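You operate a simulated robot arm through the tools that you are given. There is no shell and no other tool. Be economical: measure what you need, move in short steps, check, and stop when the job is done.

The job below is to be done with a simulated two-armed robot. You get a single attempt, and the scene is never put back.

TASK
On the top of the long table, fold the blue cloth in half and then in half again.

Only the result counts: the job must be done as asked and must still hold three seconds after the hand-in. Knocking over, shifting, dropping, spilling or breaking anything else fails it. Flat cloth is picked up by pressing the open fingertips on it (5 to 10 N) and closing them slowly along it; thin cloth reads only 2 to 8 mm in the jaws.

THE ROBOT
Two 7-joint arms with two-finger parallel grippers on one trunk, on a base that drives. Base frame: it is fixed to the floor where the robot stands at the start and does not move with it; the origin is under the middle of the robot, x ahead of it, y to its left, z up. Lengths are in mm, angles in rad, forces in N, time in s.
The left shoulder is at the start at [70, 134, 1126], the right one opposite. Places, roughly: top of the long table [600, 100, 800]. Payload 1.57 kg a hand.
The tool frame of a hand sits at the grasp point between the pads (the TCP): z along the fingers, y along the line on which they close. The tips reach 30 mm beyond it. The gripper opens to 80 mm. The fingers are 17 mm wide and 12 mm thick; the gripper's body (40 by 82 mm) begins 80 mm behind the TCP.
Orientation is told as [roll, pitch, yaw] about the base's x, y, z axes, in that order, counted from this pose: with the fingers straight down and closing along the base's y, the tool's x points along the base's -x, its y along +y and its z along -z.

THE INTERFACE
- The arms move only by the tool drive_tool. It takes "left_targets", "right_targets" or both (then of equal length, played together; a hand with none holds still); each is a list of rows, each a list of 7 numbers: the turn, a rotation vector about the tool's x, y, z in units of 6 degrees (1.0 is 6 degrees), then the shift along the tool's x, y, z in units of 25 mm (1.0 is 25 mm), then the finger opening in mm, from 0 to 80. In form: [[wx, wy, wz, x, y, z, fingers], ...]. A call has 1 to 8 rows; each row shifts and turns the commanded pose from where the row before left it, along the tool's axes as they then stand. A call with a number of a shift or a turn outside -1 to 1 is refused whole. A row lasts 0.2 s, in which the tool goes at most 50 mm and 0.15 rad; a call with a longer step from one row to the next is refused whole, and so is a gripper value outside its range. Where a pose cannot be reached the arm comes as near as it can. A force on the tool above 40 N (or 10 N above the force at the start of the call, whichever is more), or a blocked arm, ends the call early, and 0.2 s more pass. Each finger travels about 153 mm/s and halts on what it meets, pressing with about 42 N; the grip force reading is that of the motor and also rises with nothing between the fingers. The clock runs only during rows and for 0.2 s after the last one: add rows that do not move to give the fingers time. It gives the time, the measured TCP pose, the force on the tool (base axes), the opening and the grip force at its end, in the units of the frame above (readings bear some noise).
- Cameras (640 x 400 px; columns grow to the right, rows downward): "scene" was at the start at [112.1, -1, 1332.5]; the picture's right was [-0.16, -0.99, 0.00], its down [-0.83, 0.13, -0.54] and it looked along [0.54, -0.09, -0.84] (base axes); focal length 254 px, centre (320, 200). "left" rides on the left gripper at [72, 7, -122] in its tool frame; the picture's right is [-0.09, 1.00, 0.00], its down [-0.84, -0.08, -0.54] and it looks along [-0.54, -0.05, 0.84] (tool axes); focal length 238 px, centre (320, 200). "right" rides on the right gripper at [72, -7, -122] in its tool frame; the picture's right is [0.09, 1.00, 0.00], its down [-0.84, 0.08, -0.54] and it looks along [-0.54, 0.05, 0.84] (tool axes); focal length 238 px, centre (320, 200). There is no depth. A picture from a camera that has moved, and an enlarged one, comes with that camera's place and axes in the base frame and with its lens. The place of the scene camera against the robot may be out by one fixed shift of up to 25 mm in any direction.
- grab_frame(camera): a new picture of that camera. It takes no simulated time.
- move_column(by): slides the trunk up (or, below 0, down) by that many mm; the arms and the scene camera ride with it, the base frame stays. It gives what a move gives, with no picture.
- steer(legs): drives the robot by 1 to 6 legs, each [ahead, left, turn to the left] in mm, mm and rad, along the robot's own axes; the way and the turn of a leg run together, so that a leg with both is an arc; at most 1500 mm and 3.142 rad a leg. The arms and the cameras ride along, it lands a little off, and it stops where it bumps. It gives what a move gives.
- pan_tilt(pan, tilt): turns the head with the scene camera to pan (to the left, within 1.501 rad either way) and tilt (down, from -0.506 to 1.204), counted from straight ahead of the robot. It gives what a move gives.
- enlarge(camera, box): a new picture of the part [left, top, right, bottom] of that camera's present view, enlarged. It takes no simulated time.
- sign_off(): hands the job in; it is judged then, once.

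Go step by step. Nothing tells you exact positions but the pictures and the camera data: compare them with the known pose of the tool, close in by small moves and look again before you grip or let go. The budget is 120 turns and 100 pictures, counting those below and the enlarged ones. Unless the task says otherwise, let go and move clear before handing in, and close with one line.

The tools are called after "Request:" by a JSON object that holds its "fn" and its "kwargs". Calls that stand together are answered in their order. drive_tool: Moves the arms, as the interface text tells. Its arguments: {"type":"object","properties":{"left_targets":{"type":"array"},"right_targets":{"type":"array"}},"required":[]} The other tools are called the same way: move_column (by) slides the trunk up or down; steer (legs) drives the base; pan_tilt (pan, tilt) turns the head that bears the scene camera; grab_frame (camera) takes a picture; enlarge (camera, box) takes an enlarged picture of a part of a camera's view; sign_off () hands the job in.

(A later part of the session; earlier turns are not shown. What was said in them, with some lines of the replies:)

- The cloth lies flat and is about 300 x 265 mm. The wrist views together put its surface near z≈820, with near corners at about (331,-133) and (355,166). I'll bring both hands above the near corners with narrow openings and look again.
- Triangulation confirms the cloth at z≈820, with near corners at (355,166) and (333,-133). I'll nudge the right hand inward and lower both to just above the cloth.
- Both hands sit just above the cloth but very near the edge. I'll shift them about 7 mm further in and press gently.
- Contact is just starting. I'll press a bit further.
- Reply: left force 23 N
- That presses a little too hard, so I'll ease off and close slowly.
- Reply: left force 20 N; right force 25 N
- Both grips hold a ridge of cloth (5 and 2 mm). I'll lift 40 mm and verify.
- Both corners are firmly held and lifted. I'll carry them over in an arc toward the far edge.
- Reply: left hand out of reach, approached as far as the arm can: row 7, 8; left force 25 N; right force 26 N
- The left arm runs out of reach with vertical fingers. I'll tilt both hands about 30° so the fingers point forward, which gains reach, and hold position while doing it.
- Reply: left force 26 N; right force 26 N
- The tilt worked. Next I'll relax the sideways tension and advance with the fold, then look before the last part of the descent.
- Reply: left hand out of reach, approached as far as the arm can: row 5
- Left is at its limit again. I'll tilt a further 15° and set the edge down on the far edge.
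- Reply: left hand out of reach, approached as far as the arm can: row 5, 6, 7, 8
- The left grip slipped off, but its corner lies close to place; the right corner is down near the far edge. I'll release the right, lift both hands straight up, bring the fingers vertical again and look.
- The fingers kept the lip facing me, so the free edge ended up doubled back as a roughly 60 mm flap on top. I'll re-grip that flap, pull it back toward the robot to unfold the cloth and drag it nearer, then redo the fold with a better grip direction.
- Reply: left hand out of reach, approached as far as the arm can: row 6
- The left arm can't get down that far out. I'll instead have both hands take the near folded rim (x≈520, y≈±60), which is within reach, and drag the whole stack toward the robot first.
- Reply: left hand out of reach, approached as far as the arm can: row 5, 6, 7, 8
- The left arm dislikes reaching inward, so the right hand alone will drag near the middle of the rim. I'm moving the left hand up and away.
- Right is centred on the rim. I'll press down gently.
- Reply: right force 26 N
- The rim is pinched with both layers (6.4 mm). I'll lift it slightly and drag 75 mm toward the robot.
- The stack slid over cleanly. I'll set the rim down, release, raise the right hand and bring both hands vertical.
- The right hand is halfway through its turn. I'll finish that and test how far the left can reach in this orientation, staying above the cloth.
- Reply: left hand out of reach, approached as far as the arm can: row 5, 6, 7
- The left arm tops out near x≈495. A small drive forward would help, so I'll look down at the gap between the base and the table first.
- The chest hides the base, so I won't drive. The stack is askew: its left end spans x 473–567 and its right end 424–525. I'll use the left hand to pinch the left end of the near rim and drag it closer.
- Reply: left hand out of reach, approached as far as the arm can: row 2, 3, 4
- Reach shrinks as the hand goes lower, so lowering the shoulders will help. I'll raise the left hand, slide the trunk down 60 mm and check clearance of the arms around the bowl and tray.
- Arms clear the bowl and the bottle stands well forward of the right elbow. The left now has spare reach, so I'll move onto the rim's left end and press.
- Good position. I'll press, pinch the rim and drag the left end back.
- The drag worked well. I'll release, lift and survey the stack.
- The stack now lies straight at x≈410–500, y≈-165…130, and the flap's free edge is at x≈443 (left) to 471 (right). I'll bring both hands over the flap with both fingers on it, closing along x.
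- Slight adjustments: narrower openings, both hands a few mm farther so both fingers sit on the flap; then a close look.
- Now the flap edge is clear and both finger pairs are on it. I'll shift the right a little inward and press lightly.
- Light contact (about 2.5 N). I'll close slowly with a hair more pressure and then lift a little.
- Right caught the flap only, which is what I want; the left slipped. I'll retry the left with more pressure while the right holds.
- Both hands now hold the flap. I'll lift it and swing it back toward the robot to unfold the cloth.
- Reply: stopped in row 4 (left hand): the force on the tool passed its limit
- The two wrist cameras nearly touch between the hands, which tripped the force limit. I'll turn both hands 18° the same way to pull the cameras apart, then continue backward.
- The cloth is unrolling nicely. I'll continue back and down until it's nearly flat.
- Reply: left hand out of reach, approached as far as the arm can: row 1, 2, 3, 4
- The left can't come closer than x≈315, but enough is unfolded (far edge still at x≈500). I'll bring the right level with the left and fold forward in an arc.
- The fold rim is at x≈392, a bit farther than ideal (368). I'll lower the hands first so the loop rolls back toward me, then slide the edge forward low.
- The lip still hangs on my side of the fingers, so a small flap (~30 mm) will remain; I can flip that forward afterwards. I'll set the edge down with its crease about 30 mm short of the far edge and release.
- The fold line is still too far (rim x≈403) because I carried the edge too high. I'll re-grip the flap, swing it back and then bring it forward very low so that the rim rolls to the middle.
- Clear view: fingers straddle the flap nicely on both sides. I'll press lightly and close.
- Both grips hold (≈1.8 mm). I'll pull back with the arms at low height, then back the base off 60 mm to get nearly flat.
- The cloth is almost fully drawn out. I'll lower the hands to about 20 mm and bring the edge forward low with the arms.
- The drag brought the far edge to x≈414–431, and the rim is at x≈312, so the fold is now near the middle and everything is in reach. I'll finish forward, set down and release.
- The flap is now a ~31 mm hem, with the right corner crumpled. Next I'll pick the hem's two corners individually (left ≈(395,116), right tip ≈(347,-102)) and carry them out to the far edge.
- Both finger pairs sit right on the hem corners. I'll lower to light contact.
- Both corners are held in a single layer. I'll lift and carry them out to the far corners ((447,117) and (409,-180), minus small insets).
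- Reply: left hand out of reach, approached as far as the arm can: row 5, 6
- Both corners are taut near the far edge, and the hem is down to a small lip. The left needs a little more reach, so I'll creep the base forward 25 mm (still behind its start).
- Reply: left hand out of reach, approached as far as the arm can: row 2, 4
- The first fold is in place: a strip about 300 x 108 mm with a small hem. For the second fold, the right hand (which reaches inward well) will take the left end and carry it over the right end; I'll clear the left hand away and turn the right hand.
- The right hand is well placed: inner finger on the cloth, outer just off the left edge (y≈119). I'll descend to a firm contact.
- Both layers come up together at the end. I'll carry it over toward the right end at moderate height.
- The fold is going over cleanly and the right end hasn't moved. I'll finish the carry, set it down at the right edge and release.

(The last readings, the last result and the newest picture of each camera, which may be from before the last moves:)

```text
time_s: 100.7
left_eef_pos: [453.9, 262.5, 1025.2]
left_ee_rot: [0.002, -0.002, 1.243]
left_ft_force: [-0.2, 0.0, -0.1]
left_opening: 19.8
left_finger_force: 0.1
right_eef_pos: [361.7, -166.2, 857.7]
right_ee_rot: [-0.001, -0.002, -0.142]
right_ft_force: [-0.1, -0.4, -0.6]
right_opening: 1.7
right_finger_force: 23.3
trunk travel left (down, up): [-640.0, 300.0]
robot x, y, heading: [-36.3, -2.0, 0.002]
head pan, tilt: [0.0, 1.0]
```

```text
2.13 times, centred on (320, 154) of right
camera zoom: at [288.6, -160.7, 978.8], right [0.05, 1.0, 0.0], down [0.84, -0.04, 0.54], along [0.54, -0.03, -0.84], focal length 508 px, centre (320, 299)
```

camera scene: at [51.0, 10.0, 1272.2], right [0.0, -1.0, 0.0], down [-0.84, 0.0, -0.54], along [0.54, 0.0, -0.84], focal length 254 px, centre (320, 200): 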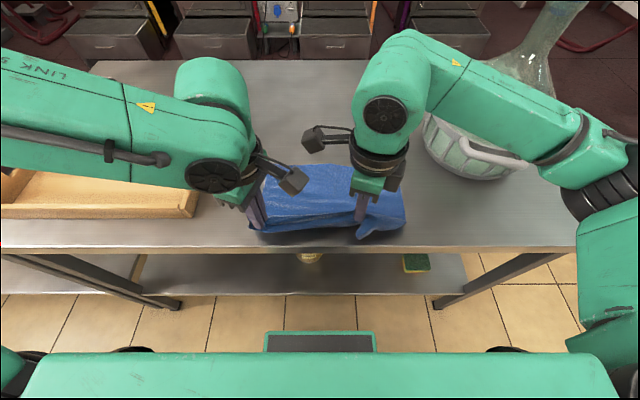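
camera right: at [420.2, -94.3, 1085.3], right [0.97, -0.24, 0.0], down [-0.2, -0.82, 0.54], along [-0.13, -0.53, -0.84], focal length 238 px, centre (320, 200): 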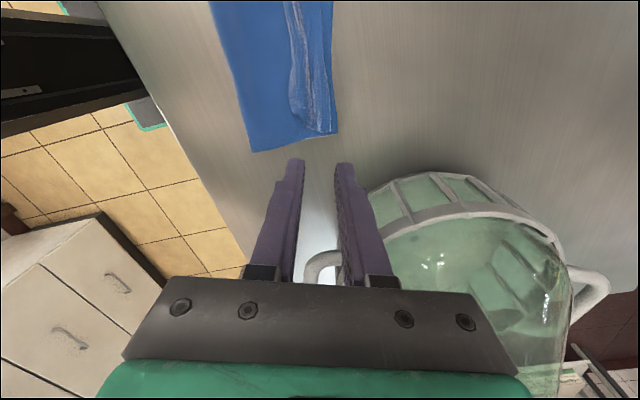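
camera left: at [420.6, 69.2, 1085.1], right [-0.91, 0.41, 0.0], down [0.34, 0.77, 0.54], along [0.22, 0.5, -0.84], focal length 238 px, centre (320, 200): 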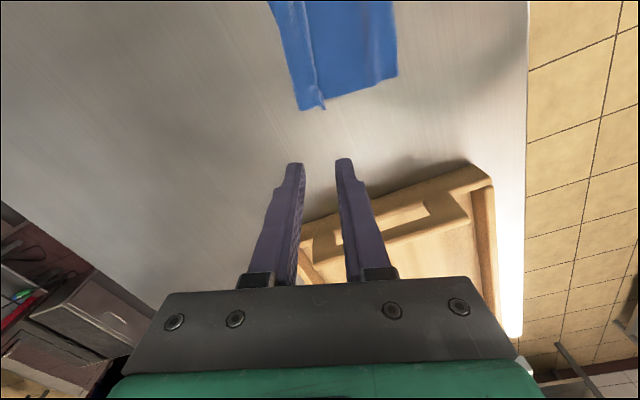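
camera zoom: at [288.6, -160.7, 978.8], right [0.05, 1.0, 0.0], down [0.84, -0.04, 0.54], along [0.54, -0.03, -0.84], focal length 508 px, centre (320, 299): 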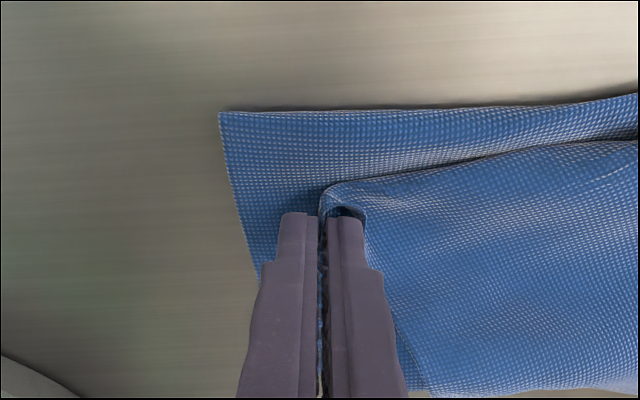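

The end is ~25 mm short and its near corner has tucked under. I'll lift, overshoot slightly right and toward me so the corner hangs free, then come down while easing back.

Request:
{"fn": "drive_tool", "kwargs": {"right_targets": [[0, 0, 0, 0, 0, -0.8, 0], [0, 0, 0, 0, -0.1, -0.8, 0], [0, 0, 0, 0.1, -0.3, -0.6, 0], [0, 0, 0, 0.3, -0.5, 0, 0], [0, 0, 0, 0.3, -0.5, 0, 0], [0, 0, 0, 0.24, -0.1, 0.4, 0], [0, 0, 0, 0, 0, 0.5, 0], [0, 0, 0, 0, 0, 0.5, 0]]}}

Request:
{"fn": "enlarge", "kwargs": {"camera": "right", "box": [170, 60, 470, 247]}}

```text
time_s: 102.5
left_eef_pos: [453.2, 262.3, 1025.6]
left_ee_rot: [0.003, -0.002, 1.242]
left_ft_force: [1.0, -0.1, 0.0]
left_opening: 20.1
left_finger_force: 0.2
right_eef_pos: [333.6, -200.5, 879.3]
right_ee_rot: [0.0, -0.004, -0.143]
right_ft_force: [0.0, -0.1, -0.4]
right_opening: 1.5
right_finger_force: 23.5
trunk travel left (down, up): [-640.0, 300.0]
robot x, y, heading: [-35.3, 0.5, -0.0]
head pan, tilt: [0.0, 1.0]
```

```text
2.13 times, centred on (320, 154) of right
camera zoom: at [260.4, -196.0, 999.5], right [0.05, 1.0, 0.0], down [0.84, -0.04, 0.55], along [0.54, -0.03, -0.84], focal length 508 px, centre (320, 299)
```

zoom: 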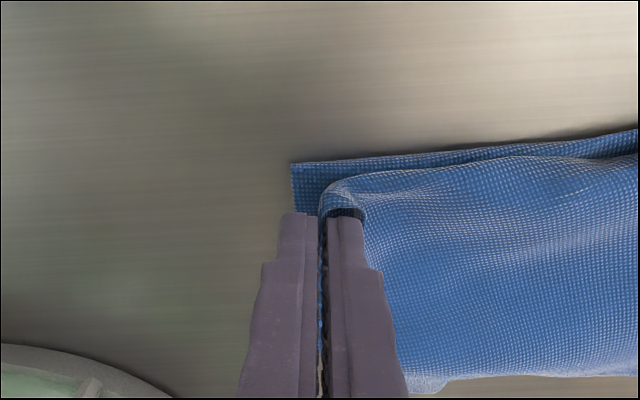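

Now I'll come down while easing back left, then release and lift.

Request:
{"fn": "drive_tool", "kwargs": {"right_targets": [[0, 0, 0, 0, 0.24, 0.3, 0], [0, 0, 0, 0, 0.24, 0.3, 0], [0, 0, 0, 0, 0.24, 0.28, 0], [0, 0, 0, 0, 0, 0, 8], [0, 0, 0, 0, 0, 0, 16], [0, 0, 0, 0, 0, 0, 16], [0, 0, 0, 0, 0, -0.4, 16], [0, 0, 0, 0, 0, -1, 16]]}}

Request:
{"fn": "drive_tool", "kwargs": {"right_targets": [[0, 0, 0, 0, 0, -1, 16], [0, 0, 0, 0, 0, -1, 16], [0, 0, 0, 0, 0, -1, 16], [0, 0, 0, 1, 0, -0.4, 16], [0, 0, 0, 1, 0, 0, 16]]}}

Request:
{"fn": "enlarge", "kwargs": {"camera": "scene", "box": [240, 130, 440, 255]}}

Request:
{"fn": "enlarge", "kwargs": {"camera": "right", "box": [200, 80, 520, 280]}}

```text
time_s: 104.3
left_eef_pos: [453.0, 261.9, 1026.2]
left_ee_rot: [0.002, -0.003, 1.242]
left_ft_force: [0.0, 0.0, 0.2]
left_opening: 20.0
left_finger_force: 0.1
right_eef_pos: [334.6, -183.9, 892.7]
right_ee_rot: [0.001, -0.004, -0.145]
right_ft_force: [0.5, -0.1, -0.2]
right_opening: 16.1
right_finger_force: 0.0
trunk travel left (down, up): [-640.0, 300.0]
robot x, y, heading: [-37.8, -3.2, 0.003]
head pan, tilt: [0.0, 1.0]
```

```text
time_s: 105.5
left_eef_pos: [452.8, 261.8, 1025.3]
left_ee_rot: [0.003, -0.001, 1.243]
left_ft_force: [0.0, -0.3, 0.2]
left_opening: 19.8
left_finger_force: 0.0
right_eef_pos: [285.4, -176.5, 977.0]
right_ee_rot: [-0.002, -0.005, -0.143]
right_ft_force: [-0.2, 0.6, 0.4]
right_opening: 15.7
right_finger_force: 0.1
trunk travel left (down, up): [-640.0, 300.0]
robot x, y, heading: [-38.7, 2.8, -0.001]
head pan, tilt: [0.0, 1.0]
```

```text
3.20 times, centred on (340, 192) of scene
camera zoom: at [74.6, 10.2, 1272.3], right [0.0, -1.0, 0.0], down [-0.84, 0.0, -0.54], along [0.54, 0.0, -0.84], focal length 812 px, centre (256, 224)
```

zoom: 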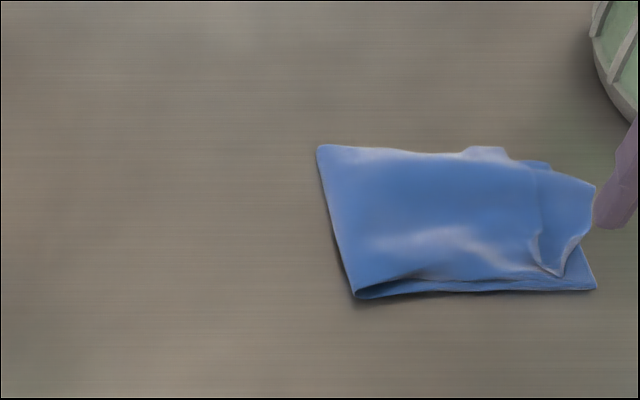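

```text
2.00 times, centred on (360, 180) of right
camera zoom: at [213.1, -171.8, 1096.7], right [0.05, 1.0, 0.0], down [0.84, -0.04, 0.55], along [0.54, -0.03, -0.84], focal length 477 px, centre (240, 240)
```

zoom: 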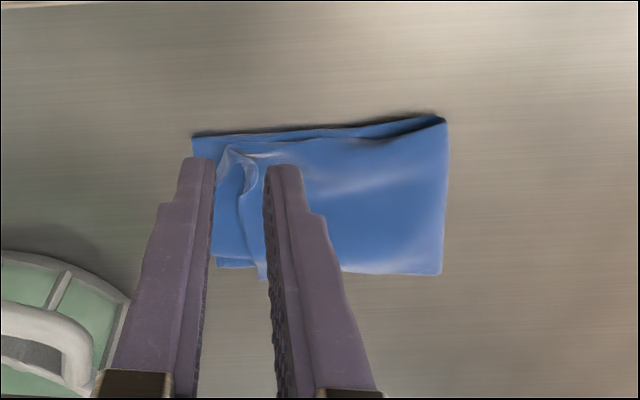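

The cloth is now a neat quarter, about 150 x 110 mm, with one small turned corner on top. I'll raise the right hand clear and take a last look.

Request:
{"fn": "drive_tool", "kwargs": {"right_targets": [[0, 0, 0, 0, 0, -1, 16], [0, 0, 0, 0, 0, -1, 16], [0, 0, 0, 0.6, 0, -0.6, 16], [0, 0, 0, 0.6, 0, 0, 16], [0, 0, 0, 0, 0, 0, 16]]}}

Request:
{"fn": "enlarge", "kwargs": {"camera": "right", "box": [200, 130, 440, 280]}}

Request:
{"fn": "grab_frame", "kwargs": {"camera": "scene"}}

```text
time_s: 106.7
left_eef_pos: [454.2, 261.0, 1025.5]
left_ee_rot: [0.001, -0.002, 1.241]
left_ft_force: [-0.5, 0.2, 0.5]
left_opening: 20.1
left_finger_force: 0.1
right_eef_pos: [255.9, -172.8, 1042.3]
right_ee_rot: [0.0, 0.0, -0.146]
right_ft_force: [-1.6, 0.0, 0.3]
right_opening: 16.1
right_finger_force: 0.0
trunk travel left (down, up): [-640.0, 300.0]
robot x, y, heading: [-39.9, 0.6, 0.0]
head pan, tilt: [0.0, 1.0]
```

```text
2.67 times, centred on (320, 205) of right
camera zoom: at [183.6, -167.2, 1162.0], right [0.05, 1.0, 0.0], down [0.84, -0.04, 0.54], along [0.54, -0.03, -0.84], focal length 636 px, centre (320, 187)
```

zoom: 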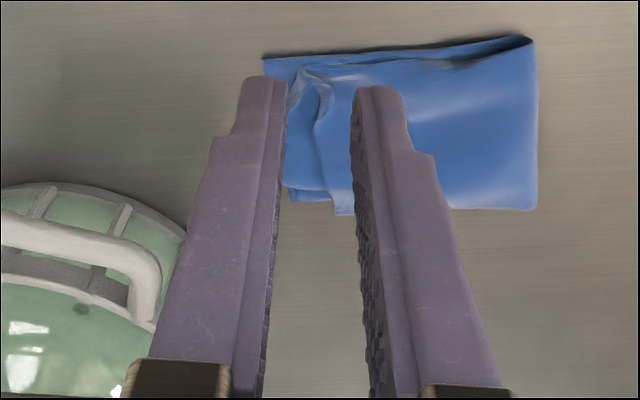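

```text
11 pictures are left
camera scene: at [75.4, 10.2, 1272.2], right [0.0, -1.0, 0.0], down [-0.84, 0.0, -0.54], along [0.54, 0.0, -0.84], focal length 254 px, centre (320, 200)
```

scene: 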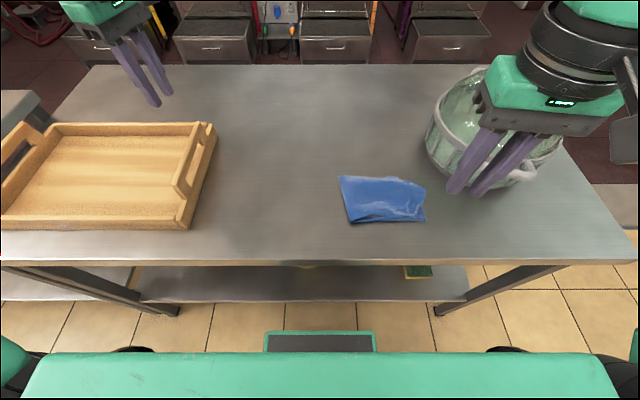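

The blue cloth lies as a compact quarter fold on the table, both hands are clear, and the tray and bowl are undisturbed. I'm handing in.

Request:
{"fn": "sign_off", "kwargs": {}}

```text
The job is handed in.
```

I folded the blue cloth in half and then in half again; it lies on the long table as a quarter of roughly 150 x 110 mm. The halves don't line up exactly: a hem of about 25 mm is folded in, and one top corner is slightly tucked.
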